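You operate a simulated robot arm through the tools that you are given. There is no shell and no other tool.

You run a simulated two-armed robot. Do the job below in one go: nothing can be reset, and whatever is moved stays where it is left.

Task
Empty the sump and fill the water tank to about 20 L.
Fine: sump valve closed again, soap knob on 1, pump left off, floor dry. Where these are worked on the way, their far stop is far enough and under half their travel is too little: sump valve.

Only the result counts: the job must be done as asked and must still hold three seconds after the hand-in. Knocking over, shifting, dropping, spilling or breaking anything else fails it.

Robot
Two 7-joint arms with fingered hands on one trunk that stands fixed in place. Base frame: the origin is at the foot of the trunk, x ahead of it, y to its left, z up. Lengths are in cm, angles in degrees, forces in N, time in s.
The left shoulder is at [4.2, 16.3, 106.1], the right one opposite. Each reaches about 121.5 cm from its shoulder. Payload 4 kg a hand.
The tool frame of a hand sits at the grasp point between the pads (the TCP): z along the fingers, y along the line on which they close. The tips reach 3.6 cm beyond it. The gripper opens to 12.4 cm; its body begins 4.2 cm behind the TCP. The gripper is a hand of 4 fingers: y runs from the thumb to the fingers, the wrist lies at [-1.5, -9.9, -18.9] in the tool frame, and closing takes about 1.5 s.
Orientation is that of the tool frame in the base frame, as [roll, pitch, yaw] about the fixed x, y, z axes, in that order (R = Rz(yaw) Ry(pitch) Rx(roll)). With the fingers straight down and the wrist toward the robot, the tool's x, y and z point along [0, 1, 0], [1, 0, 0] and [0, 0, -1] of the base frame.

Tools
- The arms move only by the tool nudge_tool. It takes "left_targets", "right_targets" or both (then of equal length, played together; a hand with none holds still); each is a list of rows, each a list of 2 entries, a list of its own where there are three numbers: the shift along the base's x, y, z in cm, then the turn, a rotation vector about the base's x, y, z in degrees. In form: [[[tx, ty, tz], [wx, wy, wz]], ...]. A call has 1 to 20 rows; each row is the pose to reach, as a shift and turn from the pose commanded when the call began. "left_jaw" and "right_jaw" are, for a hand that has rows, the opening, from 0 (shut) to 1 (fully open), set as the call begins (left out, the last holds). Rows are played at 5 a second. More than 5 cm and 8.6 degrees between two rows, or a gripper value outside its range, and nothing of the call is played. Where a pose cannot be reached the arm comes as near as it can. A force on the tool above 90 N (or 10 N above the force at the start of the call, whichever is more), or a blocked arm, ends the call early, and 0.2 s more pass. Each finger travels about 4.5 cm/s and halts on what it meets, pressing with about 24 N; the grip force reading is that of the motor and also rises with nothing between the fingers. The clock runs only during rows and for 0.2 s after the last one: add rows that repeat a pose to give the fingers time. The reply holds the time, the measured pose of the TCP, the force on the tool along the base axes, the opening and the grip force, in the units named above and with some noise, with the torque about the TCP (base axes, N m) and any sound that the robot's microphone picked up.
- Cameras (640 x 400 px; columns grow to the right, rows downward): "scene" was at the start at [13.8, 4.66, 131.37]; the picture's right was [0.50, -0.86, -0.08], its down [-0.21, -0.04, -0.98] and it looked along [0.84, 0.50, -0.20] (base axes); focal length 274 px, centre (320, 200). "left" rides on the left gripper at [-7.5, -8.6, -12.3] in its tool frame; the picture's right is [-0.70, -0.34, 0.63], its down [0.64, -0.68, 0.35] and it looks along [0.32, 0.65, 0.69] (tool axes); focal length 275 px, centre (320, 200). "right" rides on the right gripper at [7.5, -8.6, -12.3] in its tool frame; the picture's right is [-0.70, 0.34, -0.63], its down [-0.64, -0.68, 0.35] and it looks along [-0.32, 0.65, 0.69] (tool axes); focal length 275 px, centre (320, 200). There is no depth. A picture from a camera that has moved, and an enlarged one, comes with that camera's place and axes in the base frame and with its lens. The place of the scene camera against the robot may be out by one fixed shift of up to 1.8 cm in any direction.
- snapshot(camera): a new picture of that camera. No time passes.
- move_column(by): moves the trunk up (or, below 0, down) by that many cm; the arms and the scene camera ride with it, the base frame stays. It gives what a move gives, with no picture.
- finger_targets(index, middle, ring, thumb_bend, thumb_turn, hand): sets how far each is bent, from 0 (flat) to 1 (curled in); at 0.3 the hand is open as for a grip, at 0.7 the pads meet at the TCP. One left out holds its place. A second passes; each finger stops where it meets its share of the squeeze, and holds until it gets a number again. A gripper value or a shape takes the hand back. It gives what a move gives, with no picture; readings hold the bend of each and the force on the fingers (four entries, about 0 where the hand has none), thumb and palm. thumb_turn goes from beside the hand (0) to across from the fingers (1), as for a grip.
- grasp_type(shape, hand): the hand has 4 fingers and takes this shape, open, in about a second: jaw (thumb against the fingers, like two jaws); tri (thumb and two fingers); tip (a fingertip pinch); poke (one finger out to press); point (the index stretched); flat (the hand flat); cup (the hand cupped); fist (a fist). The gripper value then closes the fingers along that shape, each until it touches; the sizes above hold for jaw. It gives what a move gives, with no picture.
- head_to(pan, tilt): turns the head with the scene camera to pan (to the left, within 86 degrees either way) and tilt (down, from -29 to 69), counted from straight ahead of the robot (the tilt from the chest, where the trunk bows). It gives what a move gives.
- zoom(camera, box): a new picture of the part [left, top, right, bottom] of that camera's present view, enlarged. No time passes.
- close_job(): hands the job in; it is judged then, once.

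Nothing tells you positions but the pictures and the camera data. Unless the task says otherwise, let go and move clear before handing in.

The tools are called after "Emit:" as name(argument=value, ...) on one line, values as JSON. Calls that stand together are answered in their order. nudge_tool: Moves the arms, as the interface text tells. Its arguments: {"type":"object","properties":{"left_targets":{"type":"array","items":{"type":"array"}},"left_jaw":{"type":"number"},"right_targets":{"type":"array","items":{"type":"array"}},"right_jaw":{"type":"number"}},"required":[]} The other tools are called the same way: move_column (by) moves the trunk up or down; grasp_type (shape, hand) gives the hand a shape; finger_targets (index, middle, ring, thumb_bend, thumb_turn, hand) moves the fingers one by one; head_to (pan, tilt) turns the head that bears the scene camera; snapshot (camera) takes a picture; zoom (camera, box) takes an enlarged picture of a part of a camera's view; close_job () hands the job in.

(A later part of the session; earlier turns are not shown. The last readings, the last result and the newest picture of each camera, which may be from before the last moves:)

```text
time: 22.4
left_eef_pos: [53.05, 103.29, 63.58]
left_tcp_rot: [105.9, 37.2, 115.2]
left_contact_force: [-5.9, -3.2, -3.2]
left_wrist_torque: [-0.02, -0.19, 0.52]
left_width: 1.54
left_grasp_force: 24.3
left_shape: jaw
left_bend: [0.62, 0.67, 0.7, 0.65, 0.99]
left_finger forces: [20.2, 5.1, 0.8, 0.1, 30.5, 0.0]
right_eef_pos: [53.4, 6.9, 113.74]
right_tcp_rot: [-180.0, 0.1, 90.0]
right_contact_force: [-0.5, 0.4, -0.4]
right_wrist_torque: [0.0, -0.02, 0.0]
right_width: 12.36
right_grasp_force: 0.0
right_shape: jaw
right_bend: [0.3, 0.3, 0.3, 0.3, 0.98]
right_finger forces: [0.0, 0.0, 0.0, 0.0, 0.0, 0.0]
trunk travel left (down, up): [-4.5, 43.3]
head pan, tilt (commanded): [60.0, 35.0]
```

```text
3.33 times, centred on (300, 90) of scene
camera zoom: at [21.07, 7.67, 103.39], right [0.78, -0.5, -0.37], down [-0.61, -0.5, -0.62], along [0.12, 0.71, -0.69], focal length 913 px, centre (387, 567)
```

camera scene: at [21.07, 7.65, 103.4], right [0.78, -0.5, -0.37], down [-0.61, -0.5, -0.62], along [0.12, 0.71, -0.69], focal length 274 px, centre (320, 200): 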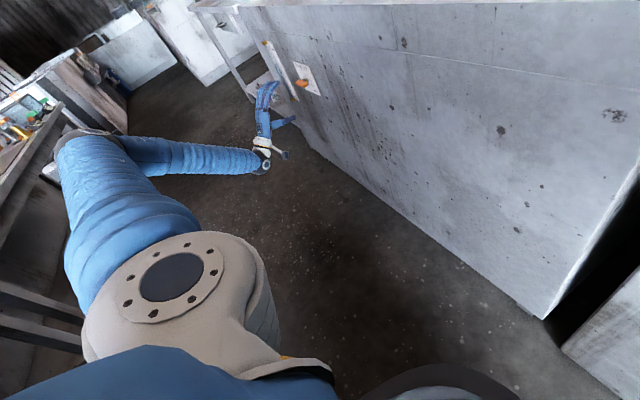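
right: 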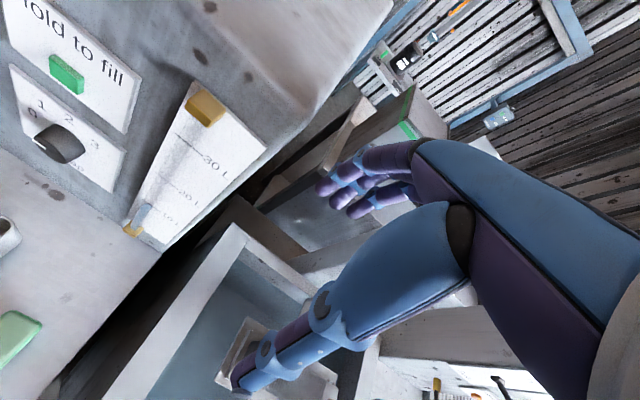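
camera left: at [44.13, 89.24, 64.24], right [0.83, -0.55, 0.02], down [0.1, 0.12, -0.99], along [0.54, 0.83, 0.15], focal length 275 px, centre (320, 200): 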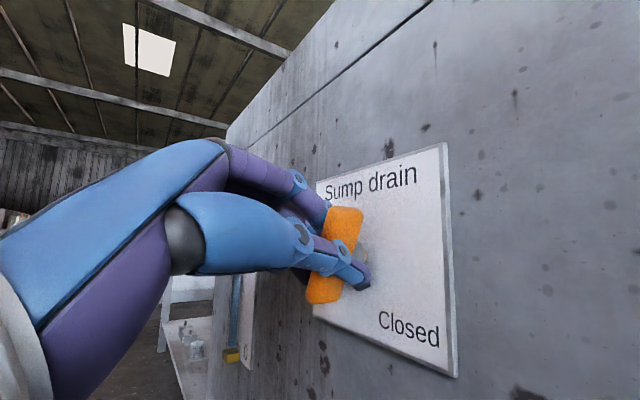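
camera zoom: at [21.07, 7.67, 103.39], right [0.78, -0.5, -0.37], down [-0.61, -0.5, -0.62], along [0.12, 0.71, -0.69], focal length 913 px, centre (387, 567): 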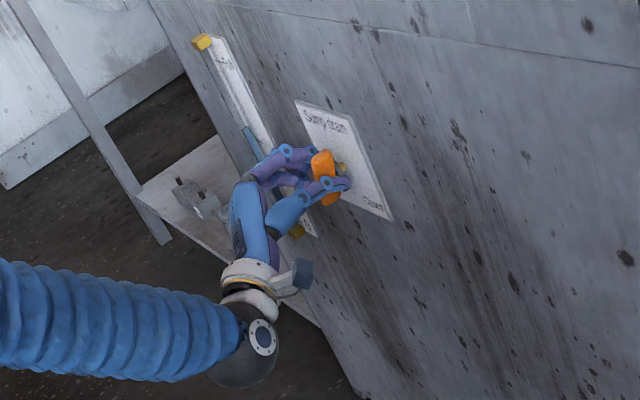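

Emit:
nudge_tool(left_targets=[[[0, 0, 0.1], [-8, 0, 0]], [[0, 0.1, 0.15], [-16, 0, 0]], [[0, 0.15, 0.2], [-24, 0, 0]], [[0, 0.2, 0.2], [-32, 0, 0]], [[0, 0.2, 0.2], [-32, 0, 0]]])

Emit:
snapshot(camera="left")

Emit:
zoom(camera="scene", box=[230, 30, 370, 150])

```text
time: 23.6
left_eef_pos: [53.15, 103.42, 64.05]
left_tcp_rot: [136.5, 63.4, 139.8]
left_contact_force: [-4.1, -6.2, 2.5]
left_wrist_torque: [0.3, -0.05, 0.55]
left_width: 1.6
left_grasp_force: 23.9
left_shape: jaw
left_bend: [0.62, 0.66, 0.7, 0.65, 0.99]
left_finger forces: [16.6, 7.1, 3.9, 0.0, 33.7, 0.1]
right_eef_pos: [53.37, 6.73, 113.83]
right_tcp_rot: [180.0, 0.0, 90.0]
right_contact_force: [0.8, 0.1, 0.0]
right_wrist_torque: [0.02, 0.02, 0.01]
right_width: 12.38
right_grasp_force: 0.2
right_shape: jaw
right_bend: [0.3, 0.3, 0.3, 0.3, 0.98]
right_finger forces: [0.0, 0.0, 0.0, 0.0, 0.0, 0.0]
trunk travel left (down, up): [-4.5, 43.3]
head pan, tilt (commanded): [60.0, 35.0]
```

```text
taken
camera left: at [44.11, 91.87, 71.94], right [0.83, -0.45, 0.31], down [0.11, -0.42, -0.9], along [0.54, 0.78, -0.31], focal length 275 px, centre (320, 200)
```

left: 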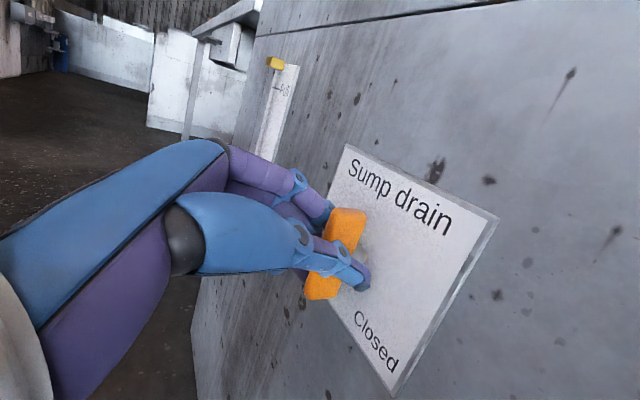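

```text
3.33 times, centred on (300, 90) of scene
camera zoom: at [21.06, 7.62, 103.4], right [0.78, -0.5, -0.37], down [-0.61, -0.5, -0.62], along [0.12, 0.71, -0.69], focal length 913 px, centre (387, 567)
```

zoom: 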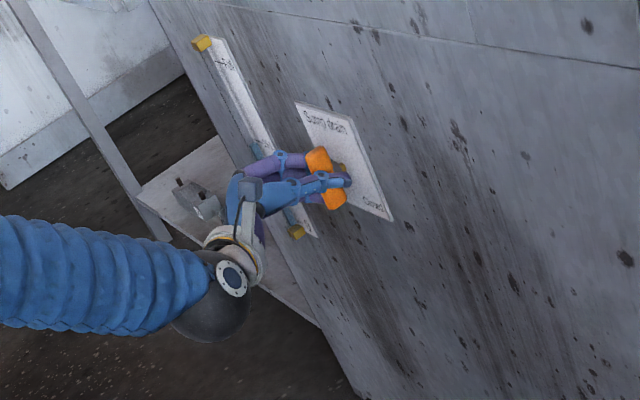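

Emit:
nudge_tool(left_targets=[[[0, 0.05, 0], [-5, 0, 0]], [[0, 0.1, 0], [-10, 0, 0]], [[0, 0.1, 0], [-10, 0, 0]]])

Emit:
snapshot(camera="left")

Emit:
zoom(camera="scene", box=[255, 30, 335, 110])

```text
time: 24.4
left_eef_pos: [53.08, 103.45, 64.17]
left_tcp_rot: [157.2, 68.6, 158.7]
left_contact_force: [-3.6, -6.0, 9.2]
left_wrist_torque: [0.48, -0.22, 0.55]
left_width: 1.73
left_grasp_force: 23.9
left_shape: jaw
left_bend: [0.62, 0.65, 0.66, 0.64, 1.0]
left_finger forces: [14.9, 9.5, 3.9, 0.0, 34.2, 0.0]
right_eef_pos: [53.35, 6.7, 114.02]
right_tcp_rot: [-180.0, 0.1, 90.0]
right_contact_force: [-0.3, -0.3, -0.4]
right_wrist_torque: [0.04, -0.02, -0.02]
right_width: 12.39
right_grasp_force: 0.1
right_shape: jaw
right_bend: [0.3, 0.3, 0.3, 0.3, 0.98]
right_finger forces: [0.0, 0.1, 0.0, 0.0, 0.1, 0.0]
trunk travel left (down, up): [-4.5, 43.3]
head pan, tilt (commanded): [60.0, 35.0]
```

```text
taken
camera left: at [44.1, 93.49, 73.91], right [0.83, -0.39, 0.39], down [0.11, -0.57, -0.81], along [0.54, 0.72, -0.44], focal length 275 px, centre (320, 200)
```

left: 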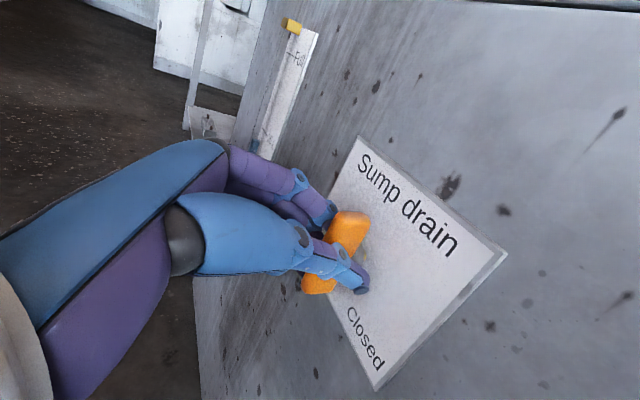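

```text
5.00 times, centred on (295, 70) of scene
camera zoom: at [21.03, 7.57, 103.42], right [0.78, -0.5, -0.37], down [-0.61, -0.5, -0.62], along [0.12, 0.71, -0.69], focal length 1370 px, centre (445, 850)
```

zoom: 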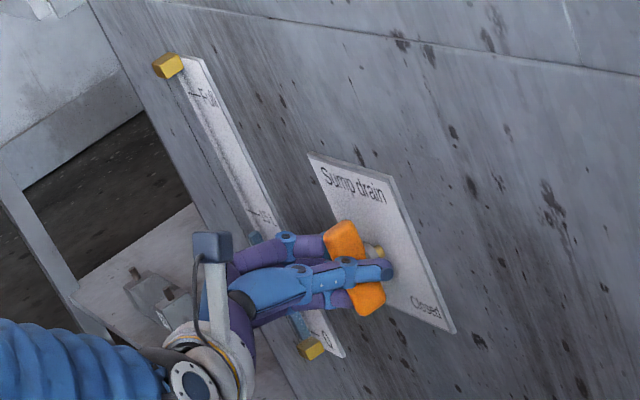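

The bar is vertical and at its stop (torque rising), and the sump level is already falling. I'll keep the left hand holding it and meanwhile turn the right hand to point at the panel, staying well in front of it.

Emit:
nudge_tool(right_targets=[[[0.6, 0.9, 0.3], [-4.6, -4.6, 4.6]], [[1.2, 1.7, 0.6], [-9.2, -9.2, 9.2]], [[1.7, 2.6, 0.9], [-13.9, -13.9, 13.9]], [[2.3, 3.5, 1.2], [-18.5, -18.5, 18.5]], [[2.9, 4.3, 1.5], [-23.1, -23.1, 23.1]], [[3.5, 5.2, 1.8], [-27.7, -27.7, 27.7]], [[4, 6.1, 2.1], [-32.3, -32.3, 32.3]], [[4.6, 6.9, 2.4], [-37, -37, 37]], [[5.2, 7.8, 2.7], [-41.6, -41.6, 41.6]], [[5.8, 8.7, 3], [-46.2, -46.2, 46.2]], [[6.3, 9.5, 3.3], [-50.8, -50.8, 50.8]], [[6.9, 10.4, 3.6], [-55.4, -55.4, 55.4]], [[7.5, 11.3, 3.9], [-60, -60, 60]], [[8, 12.1, 4.2], [-64.7, -64.7, 64.7]], [[8.6, 13, 4.5], [-69.3, -69.3, 69.3]], [[8.6, 13, 4.5], [-69.3, -69.3, 69.3]]])

Emit:
snapshot(camera="right")

Emit:
zoom(camera="scene", box=[255, 30, 335, 110])

```text
time: 27.8
left_eef_pos: [52.95, 103.5, 64.0]
left_tcp_rot: [157.4, 68.4, 159.0]
left_contact_force: [2.2, -3.6, 12.7]
left_wrist_torque: [0.46, -0.28, 0.53]
left_width: 1.71
left_grasp_force: 23.3
left_shape: jaw
left_bend: [0.62, 0.65, 0.66, 0.64, 1.0]
left_finger forces: [15.2, 8.9, 3.4, 0.0, 31.4, 0.0]
right_eef_pos: [62.09, 19.57, 118.36]
right_tcp_rot: [-126.5, 89.9, -126.5]
right_contact_force: [0.1, 0.4, -0.8]
right_wrist_torque: [-0.01, 0.02, -0.02]
right_width: 12.37
right_grasp_force: 0.1
right_shape: jaw
right_bend: [0.3, 0.3, 0.3, 0.3, 0.98]
right_finger forces: [0.1, 0.0, 0.0, 0.0, 0.0, 0.0]
trunk travel left (down, up): [-4.5, 43.3]
head pan, tilt (commanded): [60.0, 35.0]
```

```text
taken
camera right: at [49.76, 11.0, 110.87], right [-0.63, 0.34, 0.7], down [0.35, -0.68, 0.65], along [0.69, 0.65, 0.32], focal length 275 px, centre (320, 200)
```

right: 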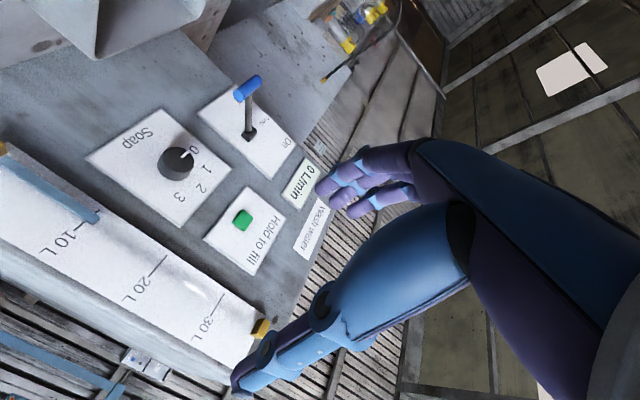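

```text
5.00 times, centred on (295, 70) of scene
camera zoom: at [21.04, 7.54, 103.4], right [0.78, -0.5, -0.37], down [-0.61, -0.5, -0.62], along [0.12, 0.71, -0.69], focal length 1370 px, centre (445, 850)
```

zoom: 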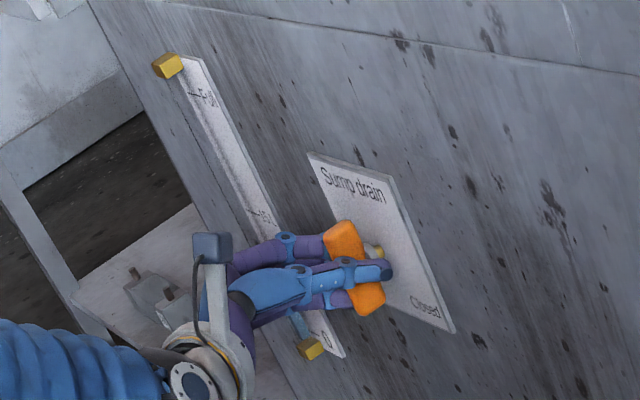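

The right hand points at the panel now and gives a good view; the knob is near [84.5, 31, 106.4] and the fill button near [86, 31.4, 117.5]. I'll zoom in on the knob, labels and gauge.

Emit:
zoom(camera="right", box=[80, 90, 250, 240])

Emit:
zoom(camera="right", box=[180, 60, 340, 290])

Emit:
zoom(camera="right", box=[0, 150, 280, 390])

```text
2.67 times, centred on (165, 165) of right
camera zoom: at [49.76, 11.0, 110.87], right [-0.63, 0.34, 0.7], down [0.35, -0.68, 0.65], along [0.69, 0.65, 0.32], focal length 734 px, centre (733, 293)
```

zoom: 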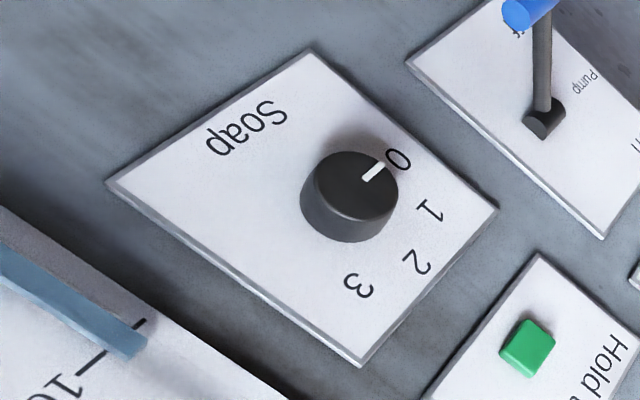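

```text
1.74 times, centred on (260, 175) of right
camera zoom: at [49.76, 11.0, 110.87], right [-0.63, 0.34, 0.7], down [0.35, -0.68, 0.65], along [0.69, 0.65, 0.32], focal length 479 px, centre (424, 244)
```

zoom: 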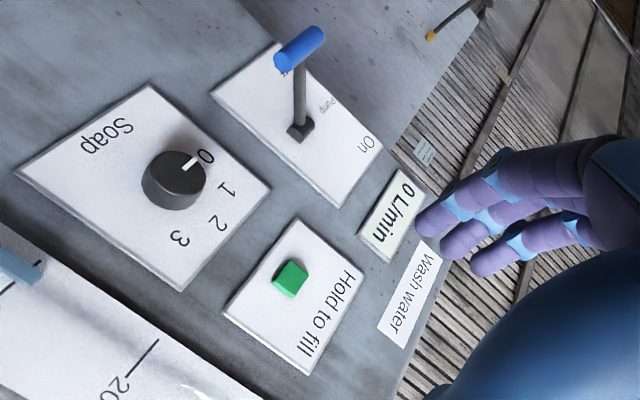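

```text
1.67 times, centred on (140, 270) of right
camera zoom: at [49.76, 11.0, 110.87], right [-0.63, 0.34, 0.7], down [0.35, -0.68, 0.65], along [0.69, 0.65, 0.32], focal length 459 px, centre (620, 83)
```

zoom: 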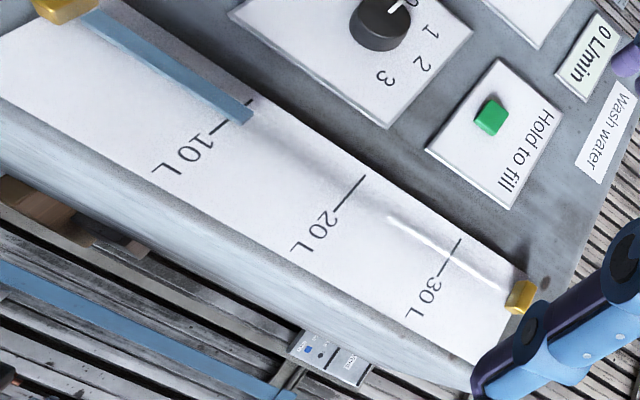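

Labels sit 45° apart (0 at the left, 1 at upper left), so the knob must turn 45° clockwise. I'll pre-roll the right hand by −45° and bring it in front of the knob at about x=70, with the jaw at 0.7.

Emit:
nudge_tool(right_targets=[[[1.3, 2.0, -2.0], [-7.5, 0, 0]], [[2.6, 4.0, -4.1], [-15, 0, 0]], [[3.9, 6.0, -6.1], [-22.5, 0, 0]], [[5.2, 8.0, -8.2], [-30, 0, 0]], [[6.5, 10.0, -10.2], [-37.5, 0, 0]], [[7.9, 12.0, -12.3], [-45, 0, 0]], [[7.9, 12.0, -12.3], [-45, 0, 0]]], right_jaw=0.7)

Emit:
snapshot(camera="right")

Emit:
zoom(camera="scene", box=[255, 30, 335, 110])

```text
time: 29.0
left_eef_pos: [53.06, 103.35, 64.09]
left_tcp_rot: [157.5, 68.4, 158.9]
left_contact_force: [0.9, 1.3, 5.8]
left_wrist_torque: [0.38, -0.15, 0.61]
left_width: 1.66
left_grasp_force: 23.9
left_shape: jaw
left_bend: [0.62, 0.65, 0.66, 0.64, 1.0]
left_finger forces: [17.1, 9.4, 4.3, 0.0, 28.6, 0.0]
right_eef_pos: [70.39, 28.48, 99.0]
right_tcp_rot: [-83.0, 62.9, -83.8]
right_contact_force: [1.4, 8.8, 21.6]
right_wrist_torque: [0.78, 1.54, -0.64]
right_width: 8.69
right_grasp_force: 0.0
right_shape: jaw
right_bend: [0.35, 0.38, 0.36, 0.5, 0.99]
right_finger forces: [0.0, 0.1, 0.0, 0.0, 0.1, 21.2]
right hand out of reach, approached as far as the arm can: row 1, 2, 3, 4, 5, 6
trunk travel left (down, up): [-4.5, 43.3]
head pan, tilt (commanded): [60.0, 35.0]
stopped in row 6 (right hand): the force on the tool passed its limit at 621 N (the readings are from after the stop); the commanded pose is now the measured one
```

```text
taken
camera right: at [58.24, 17.49, 95.7], right [-0.66, 0.62, 0.43], down [0.3, -0.31, 0.9], along [0.69, 0.72, 0.03], focal length 275 px, centre (320, 200)
```

right: 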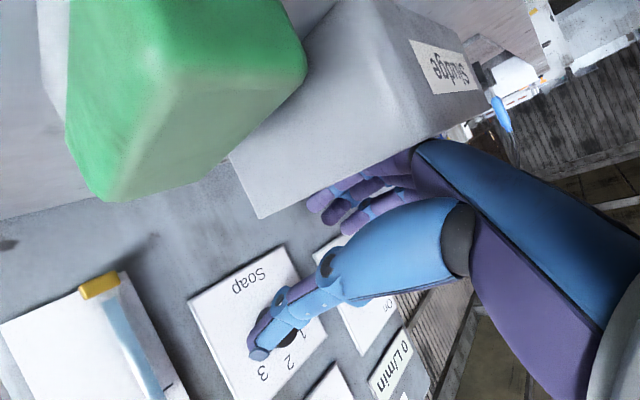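

```text
5.00 times, centred on (295, 70) of scene
camera zoom: at [20.96, 7.53, 103.45], right [0.78, -0.5, -0.37], down [-0.61, -0.5, -0.62], along [0.12, 0.71, -0.69], focal length 1370 px, centre (445, 850)
```

zoom: 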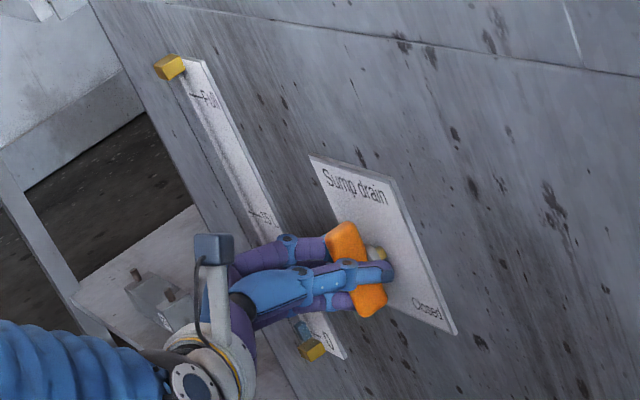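

The right arm could not hold that roll and dropped low, touching something near the tray. I'll look before moving anything.

Emit:
head_to(pan=20, tilt=10)

Emit:
snapshot(camera="scene")

Emit:
zoom(camera="right", box=[200, 0, 520, 240])

```text
time: 30.1
left_eef_pos: [53.02, 103.38, 63.92]
left_tcp_rot: [157.8, 68.5, 159.2]
left_contact_force: [3.0, 2.2, 13.4]
left_wrist_torque: [0.46, -0.27, 0.61]
left_width: 1.63
left_grasp_force: 23.6
left_shape: jaw
left_bend: [0.62, 0.65, 0.66, 0.65, 1.0]
left_finger forces: [17.1, 9.6, 4.1, 0.0, 28.7, 0.0]
right_eef_pos: [70.26, 28.46, 99.09]
right_tcp_rot: [-82.7, 62.7, -83.6]
right_contact_force: [10.3, 10.1, 44.4]
right_wrist_torque: [1.26, 2.91, -1.0]
right_width: 8.72
right_grasp_force: 0.0
right_shape: jaw
right_bend: [0.35, 0.38, 0.36, 0.5, 0.99]
right_finger forces: [0.0, 0.1, 0.0, 0.1, 0.1, 45.3]
trunk travel left (down, up): [-4.5, 43.3]
head pan, tilt (commanded): [20.0, 10.0]
```

```text
taken
camera scene: at [26.52, 3.12, 105.27], right [0.31, -0.94, -0.15], down [-0.57, -0.06, -0.82], along [0.76, 0.34, -0.55], focal length 274 px, centre (320, 200)
```

scene: 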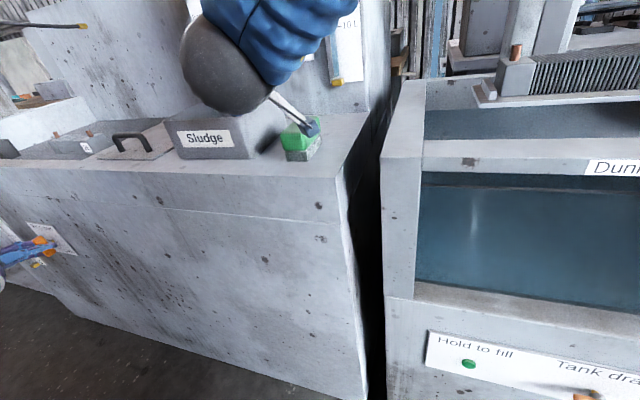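

```text
1.67 times, centred on (360, 120) of right
camera zoom: at [58.22, 17.46, 95.71], right [-0.66, 0.62, 0.43], down [0.29, -0.31, 0.9], along [0.69, 0.72, 0.02], focal length 459 px, centre (253, 333)
```

zoom: 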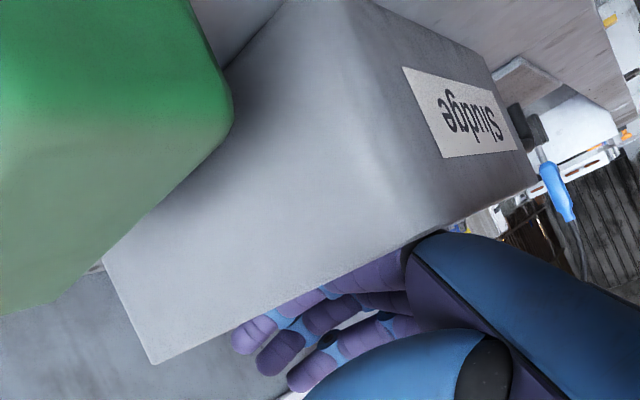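

Emit:
zoom(camera="scene", box=[160, 60, 360, 180])

Emit:
zoom(camera="right", box=[0, 0, 320, 240])

```text
3.20 times, centred on (260, 120) of scene
camera zoom: at [26.52, 3.12, 105.27], right [0.31, -0.94, -0.15], down [-0.57, -0.06, -0.82], along [0.76, 0.34, -0.55], focal length 877 px, centre (512, 456)
```

zoom: 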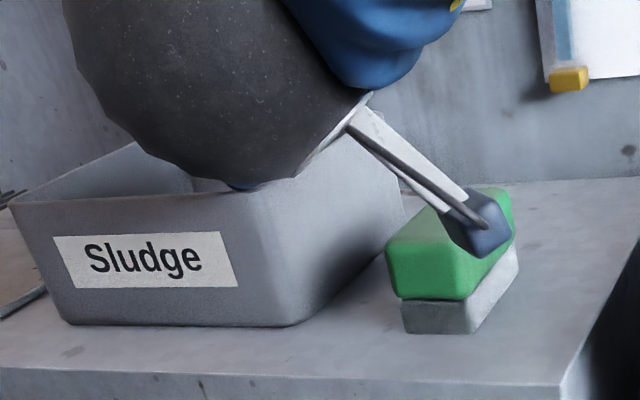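

```text
1.67 times, centred on (160, 120) of right
camera zoom: at [58.22, 17.46, 95.71], right [-0.66, 0.62, 0.43], down [0.29, -0.31, 0.9], along [0.69, 0.72, 0.02], focal length 459 px, centre (587, 333)
```

zoom: 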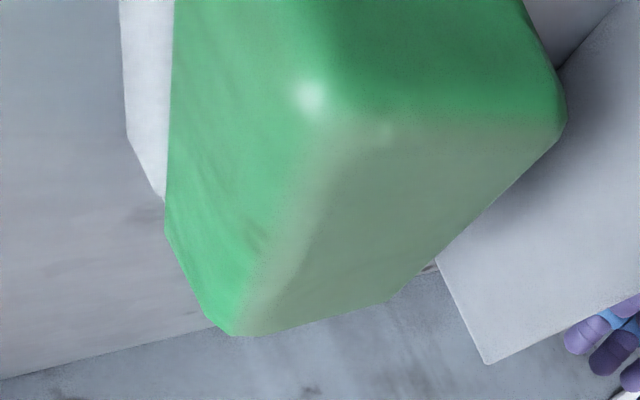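

Something on the hand's body is pressing downward (about 45 N), near the tray rim and block. I'll lift the right hand straight up in small steps.

Emit:
nudge_tool(right_targets=[[[0, 0, 0.7], [0, 0, 0]], [[0, 0, 1.5], [0, 0, 0]], [[0, 0, 3], [0, 0, 0]], [[0, 0, 5], [0, 0, 0]], [[0, 0, 7], [0, 0, 0]]])

Emit:
snapshot(camera="right")

Emit:
snapshot(camera="scene")

```text
time: 31.3
left_eef_pos: [53.03, 103.33, 63.92]
left_tcp_rot: [157.9, 68.4, 159.3]
left_contact_force: [-1.4, -0.8, 22.5]
left_wrist_torque: [0.56, -0.56, 0.57]
left_width: 1.63
left_grasp_force: 23.7
left_shape: jaw
left_bend: [0.62, 0.64, 0.65, 0.65, 0.99]
left_finger forces: [16.6, 9.4, 3.7, 0.0, 29.9, 0.1]
right_eef_pos: [71.58, 28.79, 100.69]
right_tcp_rot: [-81.2, 64.4, -81.7]
right_contact_force: [-0.2, 0.3, 0.0]
right_wrist_torque: [0.03, -0.01, -0.01]
right_width: 8.68
right_grasp_force: 0.1
right_shape: jaw
right_bend: [0.35, 0.38, 0.36, 0.5, 0.99]
right_finger forces: [0.1, 0.0, 0.1, 0.0, 0.1, 0.0]
right hand out of reach, approached as far as the arm can: row 1, 2, 3, 4, 5
trunk travel left (down, up): [-4.5, 43.3]
head pan, tilt (commanded): [20.0, 10.0]
```

```text
taken
camera right: at [59.58, 17.79, 96.96], right [-0.67, 0.6, 0.44], down [0.29, -0.34, 0.9], along [0.69, 0.73, 0.05], focal length 275 px, centre (320, 200)
```

right: 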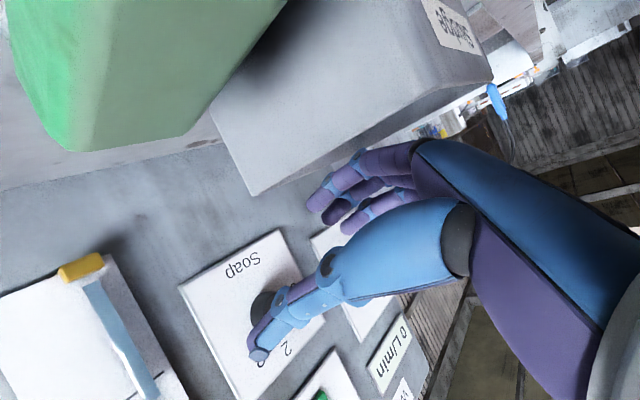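

```text
taken
camera scene: at [26.61, 3.07, 105.15], right [0.31, -0.94, -0.15], down [-0.57, -0.06, -0.82], along [0.76, 0.34, -0.55], focal length 274 px, centre (320, 200)
```

scene: 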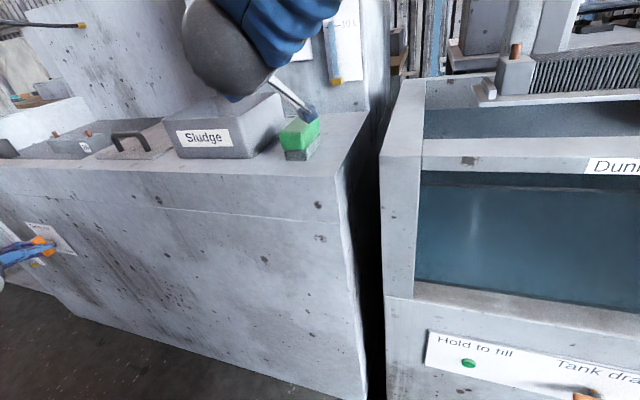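

Contact is gone. I'll roll the right hand back to the reachable orientation while rising and withdrawing.

Emit:
nudge_tool(right_targets=[[[-1.5, -1.5, 4], [3, 0, 0]], [[-3, -3, 8], [9, 0, 0]], [[-5, -5, 12], [15, 0, 0]], [[-7, -7, 15.5], [21, 0, 0]], [[-9.5, -9.2, 17.7], [25, 0, 0]], [[-9.5, -9.2, 17.7], [25, 0, 0]]])

Emit:
snapshot(camera="right")

Emit:
snapshot(camera="scene")

```text
time: 32.7
left_eef_pos: [53.05, 103.41, 63.88]
left_tcp_rot: [157.8, 68.3, 159.2]
left_contact_force: [-4.0, -1.1, 19.0]
left_wrist_torque: [0.51, -0.43, 0.59]
left_width: 1.58
left_grasp_force: 23.8
left_shape: jaw
left_bend: [0.62, 0.64, 0.65, 0.65, 0.99]
left_finger forces: [16.3, 9.6, 3.4, 0.0, 30.9, 0.0]
right_eef_pos: [61.87, 19.2, 118.33]
right_tcp_rot: [-37.5, 86.4, -38.7]
right_contact_force: [0.0, -0.1, -0.1]
right_wrist_torque: [-0.02, 0.01, 0.0]
right_width: 8.69
right_grasp_force: 0.1
right_shape: jaw
right_bend: [0.35, 0.38, 0.36, 0.5, 0.99]
right_finger forces: [0.1, 0.1, 0.0, 0.0, 0.0, 0.0]
right hand out of reach, approached as far as the arm can: row 1, 2
trunk travel left (down, up): [-4.5, 43.3]
head pan, tilt (commanded): [20.0, 10.0]
```

```text
taken
camera right: at [49.71, 10.69, 110.65], right [-0.66, 0.38, 0.65], down [0.3, -0.66, 0.69], along [0.69, 0.65, 0.32], focal length 275 px, centre (320, 200)
```

right: 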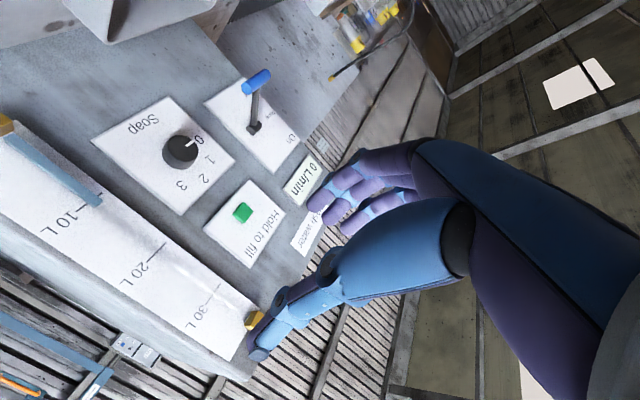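

```text
taken
camera scene: at [26.62, 3.06, 105.19], right [0.31, -0.94, -0.15], down [-0.57, -0.06, -0.82], along [0.76, 0.34, -0.55], focal length 274 px, centre (320, 200)
```

scene: 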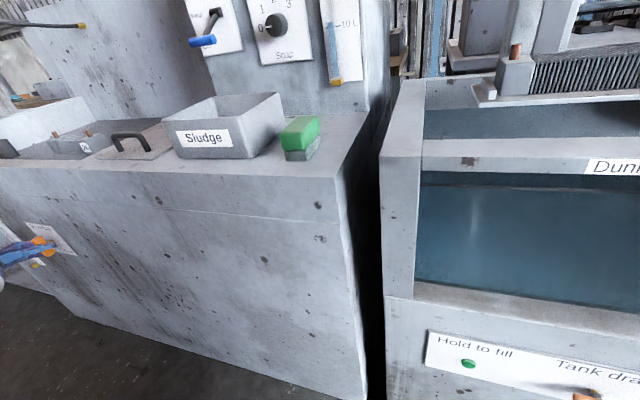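

Emit:
zoom(camera="scene", box=[150, 80, 350, 200])

Emit:
zoom(camera="scene", box=[0, 200, 100, 300])

```text
3.20 times, centred on (250, 140) of scene
camera zoom: at [26.62, 3.06, 105.19], right [0.31, -0.94, -0.15], down [-0.57, -0.06, -0.82], along [0.76, 0.34, -0.55], focal length 877 px, centre (544, 392)
```

zoom: 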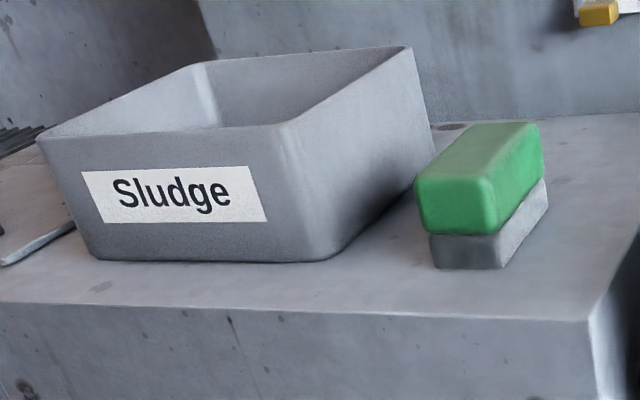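

```text
4.00 times, centred on (50, 250) of scene
camera zoom: at [26.62, 3.06, 105.19], right [0.31, -0.94, -0.15], down [-0.57, -0.06, -0.82], along [0.76, 0.34, -0.55], focal length 1096 px, centre (1400, 0)
```

zoom: 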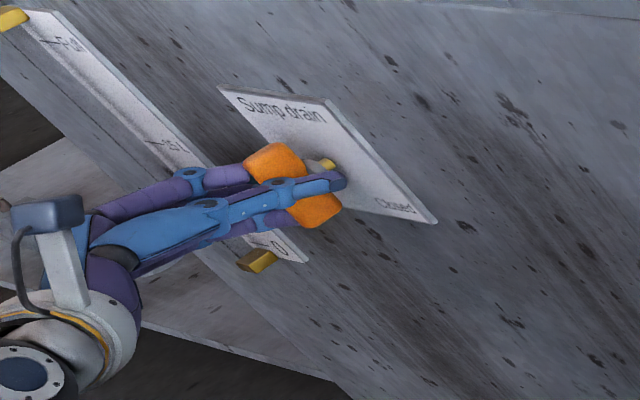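

The tray and block stand where they were (within my measuring error). Now a closer look at the sump gauge's bottom end behind the left hand.

Emit:
zoom(camera="scene", box=[20, 225, 60, 275])

Emit:
snapshot(camera="left")

```text
8.00 times, centred on (40, 250) of scene
camera zoom: at [26.62, 3.06, 105.19], right [0.31, -0.94, -0.15], down [-0.57, -0.06, -0.82], along [0.76, 0.34, -0.55], focal length 2192 px, centre (2560, -200)
```

zoom: 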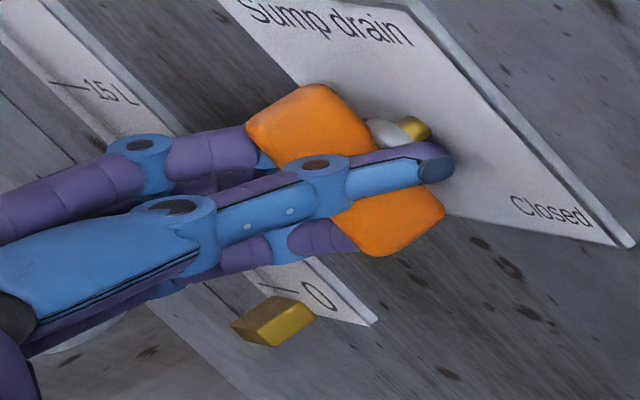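

```text
taken
camera left: at [44.07, 93.4, 73.75], right [0.83, -0.39, 0.38], down [0.1, -0.57, -0.81], along [0.54, 0.72, -0.44], focal length 275 px, centre (320, 200)
```

left: 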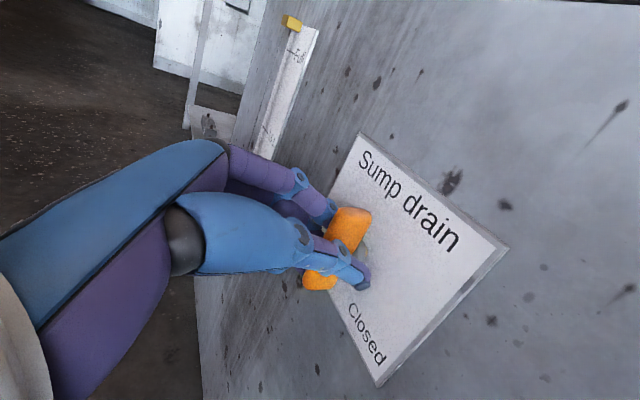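

The gauge looks empty or nearly so; I'll give it more time while turning the right hand to a forward-and-down orientation (wrist level with the knob axis), well clear of the panel.

Emit:
nudge_tool(right_targets=[[[-0.5, -0.3, 0.2], [7.3, 2, -2]], [[-1, -0.7, 0.3], [14.6, 3.9, -3.9]], [[-1.5, -1, 0.5], [21.9, 5.9, -5.9]], [[-2, -1.3, 0.7], [29.2, 7.8, -7.8]], [[-2.5, -1.7, 0.8], [36.5, 9.8, -9.8]], [[-3, -2, 1], [43.9, 11.8, -11.8]], [[-3.5, -2.3, 1.2], [51.2, 13.7, -13.7]], [[-4, -2.7, 1.3], [58.5, 15.7, -15.7]], [[-4.5, -3, 1.5], [65.8, 17.6, -17.6]], [[-5, -3.3, 1.7], [73.1, 19.6, -19.6]], [[-5.5, -3.7, 1.8], [80.4, 21.5, -21.5]], [[-6, -4, 2], [87.7, 23.5, -23.5]], [[-6, -4, 2], [87.7, 23.5, -23.5]]])

Emit:
zoom(camera="scene", box=[20, 225, 60, 275])

Emit:
snapshot(camera="right")

```text
time: 35.5
left_eef_pos: [53.01, 103.4, 63.8]
left_tcp_rot: [157.7, 68.3, 159.2]
left_contact_force: [-4.3, -2.9, 17.6]
left_wrist_torque: [0.49, -0.44, 0.56]
left_width: 1.63
left_grasp_force: 23.7
left_shape: jaw
left_bend: [0.62, 0.64, 0.65, 0.65, 0.99]
left_finger forces: [16.1, 9.2, 3.2, 0.0, 32.2, 0.0]
right_eef_pos: [56.0, 15.11, 120.56]
right_tcp_rot: [121.2, 3.3, 88.9]
right_contact_force: [0.5, 0.5, -0.4]
right_wrist_torque: [0.02, 0.0, 0.01]
right_width: 8.67
right_grasp_force: 0.0
right_shape: jaw
right_bend: [0.35, 0.38, 0.36, 0.5, 0.99]
right_finger forces: [0.0, 0.0, 0.1, 0.0, 0.0, 0.0]
trunk travel left (down, up): [-4.5, 43.3]
head pan, tilt (commanded): [20.0, 10.0]
```

```text
8.00 times, centred on (40, 250) of scene
camera zoom: at [26.62, 3.07, 105.19], right [0.31, -0.94, -0.15], down [-0.57, -0.06, -0.82], along [0.76, 0.34, -0.55], focal length 2192 px, centre (2560, -200)
```

zoom: 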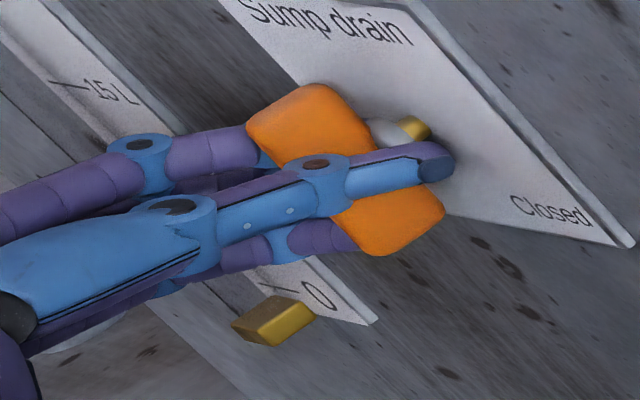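

```text
taken
camera right: at [41.17, 22.97, 119.24], right [-0.38, -0.65, 0.66], down [-0.07, -0.69, -0.72], along [0.92, -0.32, 0.21], focal length 275 px, centre (320, 200)
```

right: 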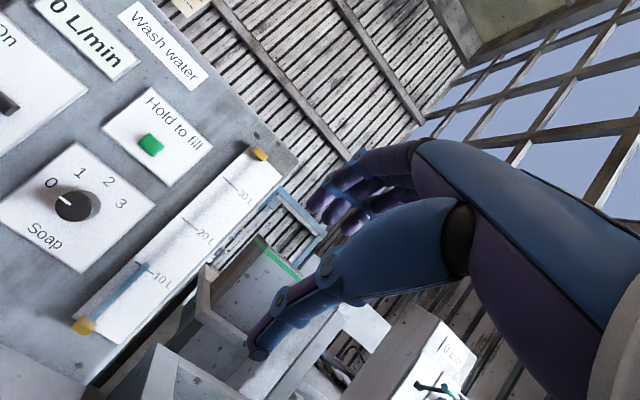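

The sump gauge reads empty now. I'll turn the valve back with the left hand, reversing the twist about the spindle, and check against the "Closed" stop.

Emit:
nudge_tool(left_targets=[[[0, 0, 0], [7.5, 0, 0]], [[0, -0.05, -0.05], [15, 0, 0]], [[0, -0.1, -0.1], [22.5, 0, 0]], [[0, -0.1, -0.15], [30, 0, 0]], [[0, -0.15, -0.2], [37.5, 0, 0]], [[0, -0.2, -0.3], [45, 0, 0]], [[0, -0.25, -0.4], [52.5, 0, 0]], [[0, -0.3, -0.5], [60, 0, 0]], [[0, -0.35, -0.6], [67.5, 0, 0]], [[0, -0.4, -0.65], [75, 0, 0]], [[0, -0.45, -0.7], [82, 0, 0]], [[0, -0.45, -0.7], [82, 0, 0]]])

Emit:
snapshot(camera="left")

Emit:
zoom(camera="scene", box=[0, 200, 100, 300])

```text
time: 38.1
left_eef_pos: [53.03, 103.15, 62.94]
left_tcp_rot: [90.1, 0.1, 110.3]
left_contact_force: [5.5, 39.2, 3.6]
left_wrist_torque: [-0.23, -0.52, 1.13]
left_width: 1.26
left_grasp_force: 24.2
left_shape: jaw
left_bend: [0.61, 0.66, 0.7, 0.66, 1.0]
left_finger forces: [27.3, 11.3, 3.5, 0.0, 21.8, 0.1]
right_eef_pos: [56.08, 15.5, 120.53]
right_tcp_rot: [121.3, 3.6, 88.7]
right_contact_force: [-1.0, 0.2, 0.8]
right_wrist_torque: [0.01, 0.0, 0.0]
right_width: 8.69
right_grasp_force: 0.0
right_shape: jaw
right_bend: [0.35, 0.38, 0.36, 0.5, 0.99]
right_finger forces: [0.0, 0.1, 0.0, 0.0, 0.1, 0.0]
trunk travel left (down, up): [-4.5, 43.3]
head pan, tilt (commanded): [20.0, 10.0]
```

```text
taken
camera left: at [44.09, 92.0, 54.28], right [0.84, -0.43, -0.34], down [0.1, 0.72, -0.68], along [0.54, 0.54, 0.65], focal length 275 px, centre (320, 200)
```

left: 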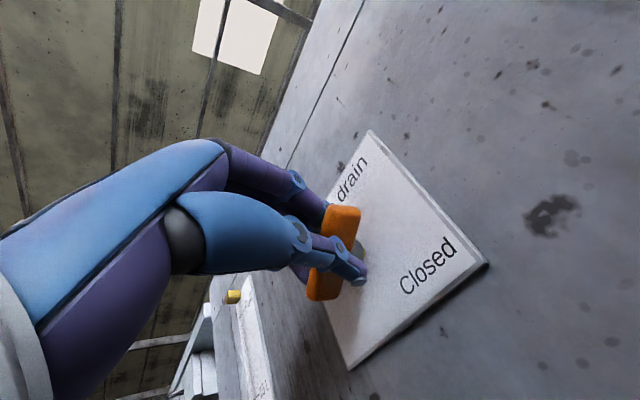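

```text
4.00 times, centred on (50, 250) of scene
camera zoom: at [26.73, 3.38, 105.16], right [0.31, -0.94, -0.15], down [-0.57, -0.06, -0.82], along [0.76, 0.34, -0.55], focal length 1096 px, centre (1400, 0)
```

zoom: 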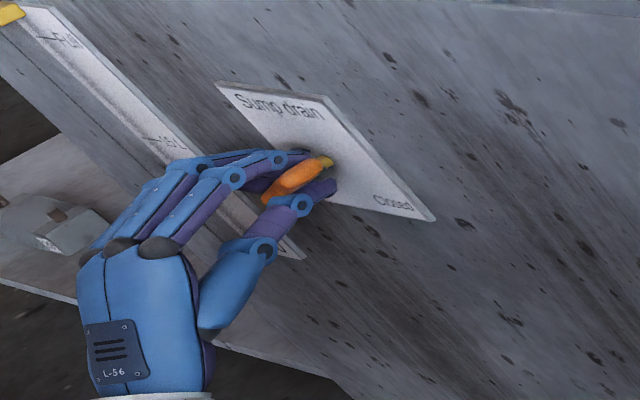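

Emit:
nudge_tool(left_targets=[[[0, 0.3, 0.1], [5, 0, 0]], [[0, 0.4, 0.2], [12, 0, 0]], [[0, 0.4, 0.2], [19, 0, 0]], [[0, 0.4, 0.2], [26, 0, 0]], [[0, 0.4, 0.2], [26, 0, 0]]])

Emit:
snapshot(camera="left")

Emit:
zoom(camera="scene", box=[0, 200, 100, 300])

```text
time: 39.3
left_eef_pos: [53.02, 103.35, 62.88]
left_tcp_rot: [80.5, -24.3, 112.3]
left_contact_force: [-0.3, 26.3, -2.4]
left_wrist_torque: [-0.18, -0.57, 0.61]
left_width: 1.45
left_grasp_force: 23.8
left_shape: jaw
left_bend: [0.63, 0.67, 0.7, 0.65, 0.99]
left_finger forces: [22.8, 6.3, 0.5, 0.1, 31.7, 0.0]
right_eef_pos: [56.06, 15.39, 120.39]
right_tcp_rot: [121.3, 3.5, 89.0]
right_contact_force: [1.1, -0.1, 0.1]
right_wrist_torque: [-0.01, 0.03, 0.0]
right_width: 8.68
right_grasp_force: 0.1
right_shape: jaw
right_bend: [0.35, 0.38, 0.36, 0.5, 0.99]
right_finger forces: [0.0, 0.1, 0.1, 0.0, 0.0, 0.0]
trunk travel left (down, up): [-4.5, 43.3]
head pan, tilt (commanded): [20.0, 10.0]
```

```text
taken
camera left: at [44.08, 97.1, 50.2], right [0.83, -0.24, -0.49], down [0.1, 0.95, -0.3], along [0.54, 0.2, 0.82], focal length 275 px, centre (320, 200)
```

left: 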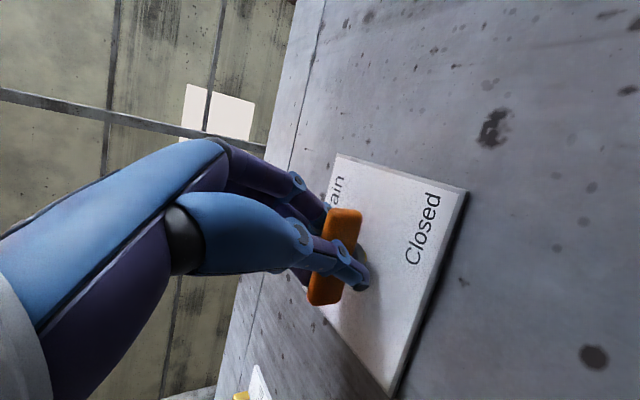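

```text
4.00 times, centred on (50, 250) of scene
camera zoom: at [26.72, 3.34, 105.14], right [0.31, -0.94, -0.15], down [-0.57, -0.06, -0.82], along [0.76, 0.34, -0.55], focal length 1096 px, centre (1400, 0)
```

zoom: 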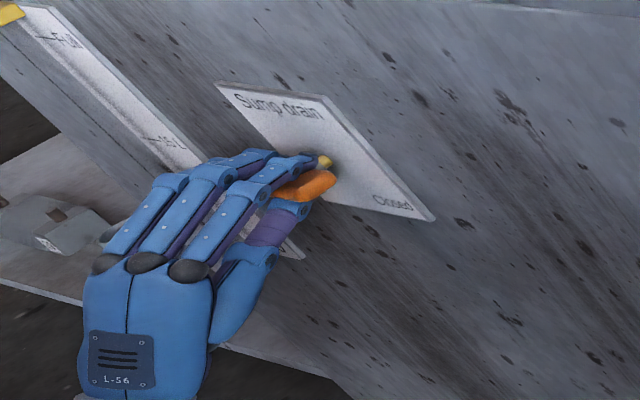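

Emit:
nudge_tool(left_targets=[[[0, 0.1, 0], [6, 0, 0]], [[0, 0.2, 0], [12, 0, 0]], [[0, 0.2, 0], [12, 0, 0]]])

Emit:
snapshot(camera="left")

Emit:
zoom(camera="scene", box=[40, 220, 100, 270])

```text
time: 40.1
left_eef_pos: [53.19, 103.53, 62.95]
left_tcp_rot: [75.0, -35.1, 115.1]
left_contact_force: [-5.9, 19.3, -2.3]
left_wrist_torque: [-0.41, -0.41, 0.48]
left_width: 1.44
left_grasp_force: 24.3
left_shape: jaw
left_bend: [0.64, 0.71, 0.7, 0.65, 0.98]
left_finger forces: [28.3, 2.9, 0.1, 0.0, 33.2, 0.0]
right_eef_pos: [55.96, 15.4, 120.38]
right_tcp_rot: [121.3, 3.5, 89.0]
right_contact_force: [0.6, -0.1, 0.5]
right_wrist_torque: [0.01, 0.01, -0.02]
right_width: 8.68
right_grasp_force: 0.1
right_shape: jaw
right_bend: [0.35, 0.38, 0.36, 0.5, 0.99]
right_finger forces: [0.0, 0.0, 0.0, 0.1, 0.0, 0.0]
trunk travel left (down, up): [-4.5, 43.3]
head pan, tilt (commanded): [20.0, 10.0]
```

```text
taken
camera left: at [44.07, 100.02, 49.24], right [0.83, -0.14, -0.53], down [0.1, 0.99, -0.09], along [0.54, 0.02, 0.84], focal length 275 px, centre (320, 200)
```

left: 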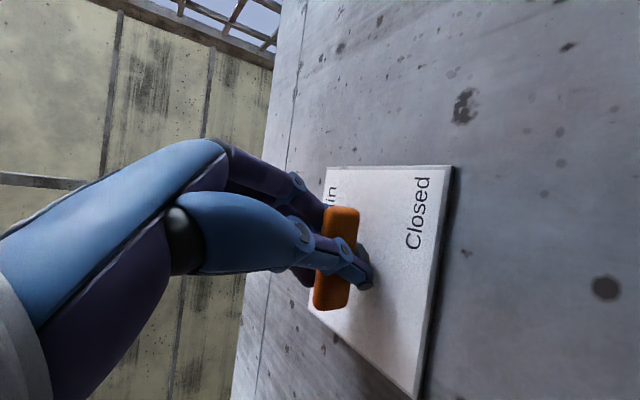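

```text
8.00 times, centred on (70, 245) of scene
camera zoom: at [26.69, 3.32, 105.16], right [0.31, -0.94, -0.15], down [-0.57, -0.06, -0.82], along [0.76, 0.34, -0.55], focal length 2192 px, centre (2320, -160)
```

zoom: 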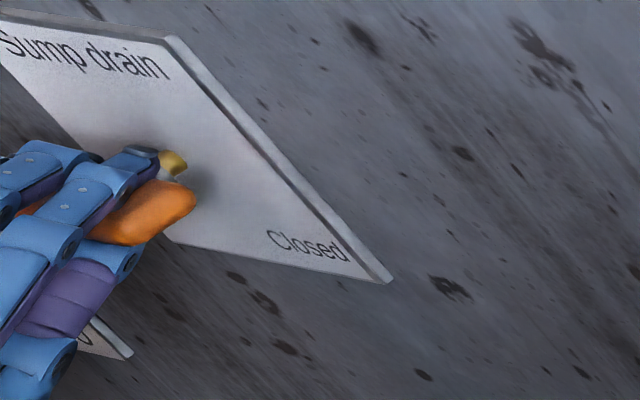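

Emit:
nudge_tool(left_targets=[[[0, 0.1, 0], [5, 0, 0]], [[0, 0.1, 0], [8, 0, 0]], [[0, 0.1, 0], [8, 0, 0]]])

Emit:
snapshot(camera="left")

```text
time: 40.9
left_eef_pos: [53.03, 103.67, 63.13]
left_tcp_rot: [70.3, -42.4, 118.0]
left_contact_force: [-12.0, 16.7, 0.0]
left_wrist_torque: [-0.57, -0.22, 0.5]
left_width: 1.38
left_grasp_force: 23.7
left_shape: jaw
left_bend: [0.64, 0.71, 0.7, 0.66, 0.96]
left_finger forces: [32.5, 1.5, 0.0, 0.0, 33.9, 0.0]
right_eef_pos: [56.11, 15.4, 120.5]
right_tcp_rot: [121.2, 3.6, 88.7]
right_contact_force: [1.1, -0.1, 0.3]
right_wrist_torque: [0.02, -0.01, 0.02]
right_width: 8.68
right_grasp_force: 0.0
right_shape: jaw
right_bend: [0.35, 0.38, 0.36, 0.5, 0.99]
right_finger forces: [0.0, 0.0, 0.0, 0.1, 0.0, 0.0]
trunk travel left (down, up): [-4.5, 43.3]
head pan, tilt (commanded): [20.0, 10.0]
```

```text
taken
camera left: at [44.08, 102.1, 48.92], right [0.84, -0.06, -0.55], down [0.1, 0.99, 0.05], along [0.54, -0.09, 0.84], focal length 275 px, centre (320, 200)
```

left: 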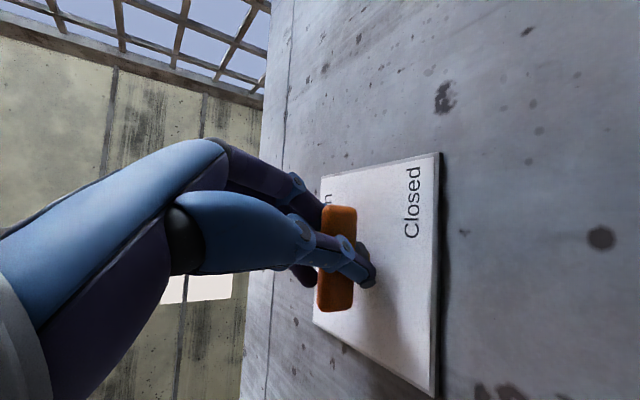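

The bar is back against its closed stop (level with the plate, torque rising). I'll open the left hand and back straight out.

Emit:
nudge_tool(left_targets=[[[0, 0, 0], [0, 0, 0]], [[0, 0, 0], [0, 0, 0]], [[0, 0, 0], [0, 0, 0]], [[0, 0, 0], [0, 0, 0]], [[0, 0, 0], [0, 0, 0]], [[0, 0, 0], [0, 0, 0]], [[-1.9, -0.5, -0.5], [0, 0, 0]], [[-4.7, -1.2, -1.2], [0, 0, 0]], [[-8.4, -2.1, -2.2], [0, 0, 0]], [[-12.2, -3.1, -3.2], [0, 0, 0]]], left_jaw=0.9)

Emit:
head_to(pan=60, tilt=15)

Emit:
snapshot(camera="left")

Emit:
snapshot(camera="scene")

```text
time: 43.1
left_eef_pos: [41.15, 100.49, 59.7]
left_tcp_rot: [70.5, -42.4, 117.7]
left_contact_force: [1.2, -0.1, 0.4]
left_wrist_torque: [0.0, 0.05, -0.01]
left_width: 11.18
left_grasp_force: 0.0
left_shape: jaw
left_bend: [0.31, 0.32, 0.32, 0.32, 0.98]
left_finger forces: [0.0, 0.0, 0.1, 0.1, 0.1, 0.1]
right_eef_pos: [56.11, 15.44, 120.4]
right_tcp_rot: [121.2, 3.6, 88.6]
right_contact_force: [-0.4, 0.9, 0.9]
right_wrist_torque: [0.03, 0.02, 0.01]
right_width: 8.68
right_grasp_force: 0.1
right_shape: jaw
right_bend: [0.35, 0.38, 0.36, 0.5, 0.99]
right_finger forces: [0.0, 0.0, 0.0, 0.0, 0.0, 0.1]
trunk travel left (down, up): [-4.5, 43.3]
head pan, tilt (commanded): [20.0, 10.0]
```

```text
time: 44.1
left_eef_pos: [40.81, 100.67, 59.53]
left_tcp_rot: [70.7, -42.4, 117.8]
left_contact_force: [0.8, -0.5, 1.0]
left_wrist_torque: [-0.02, -0.01, 0.02]
left_width: 11.16
left_grasp_force: 0.0
left_shape: jaw
left_bend: [0.31, 0.32, 0.32, 0.32, 0.98]
left_finger forces: [0.1, 0.1, 0.0, 0.0, 0.1, 0.0]
right_eef_pos: [56.13, 15.22, 120.32]
right_tcp_rot: [121.4, 3.5, 88.8]
right_contact_force: [-0.5, -0.1, 0.6]
right_wrist_torque: [-0.01, -0.03, 0.02]
right_width: 8.66
right_grasp_force: 0.1
right_shape: jaw
right_bend: [0.35, 0.38, 0.36, 0.5, 0.99]
right_finger forces: [0.0, 0.1, 0.0, 0.0, 0.0, 0.0]
trunk travel left (down, up): [-4.5, 43.3]
head pan, tilt (commanded): [60.0, 15.0]
```

```text
taken
camera left: at [31.85, 99.0, 45.47], right [0.83, -0.06, -0.55], down [0.1, 0.99, 0.05], along [0.55, -0.09, 0.83], focal length 275 px, centre (320, 200)
```

left: 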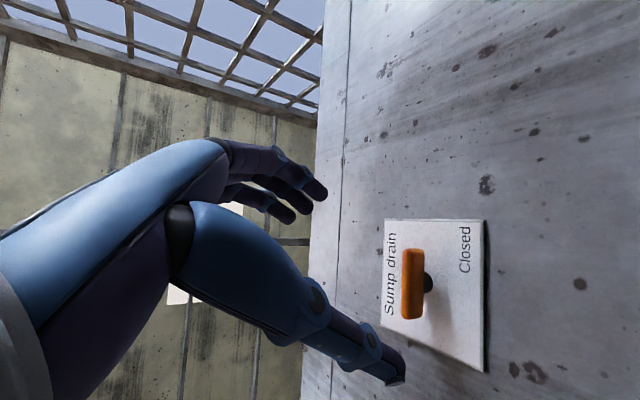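

```text
taken
camera scene: at [22.7, 8.13, 106.16], right [0.78, -0.5, -0.37], down [-0.53, -0.22, -0.82], along [0.33, 0.84, -0.44], focal length 274 px, centre (320, 200)
```

scene: 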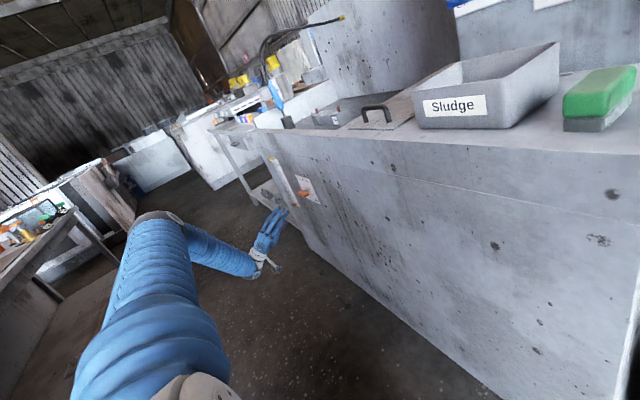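

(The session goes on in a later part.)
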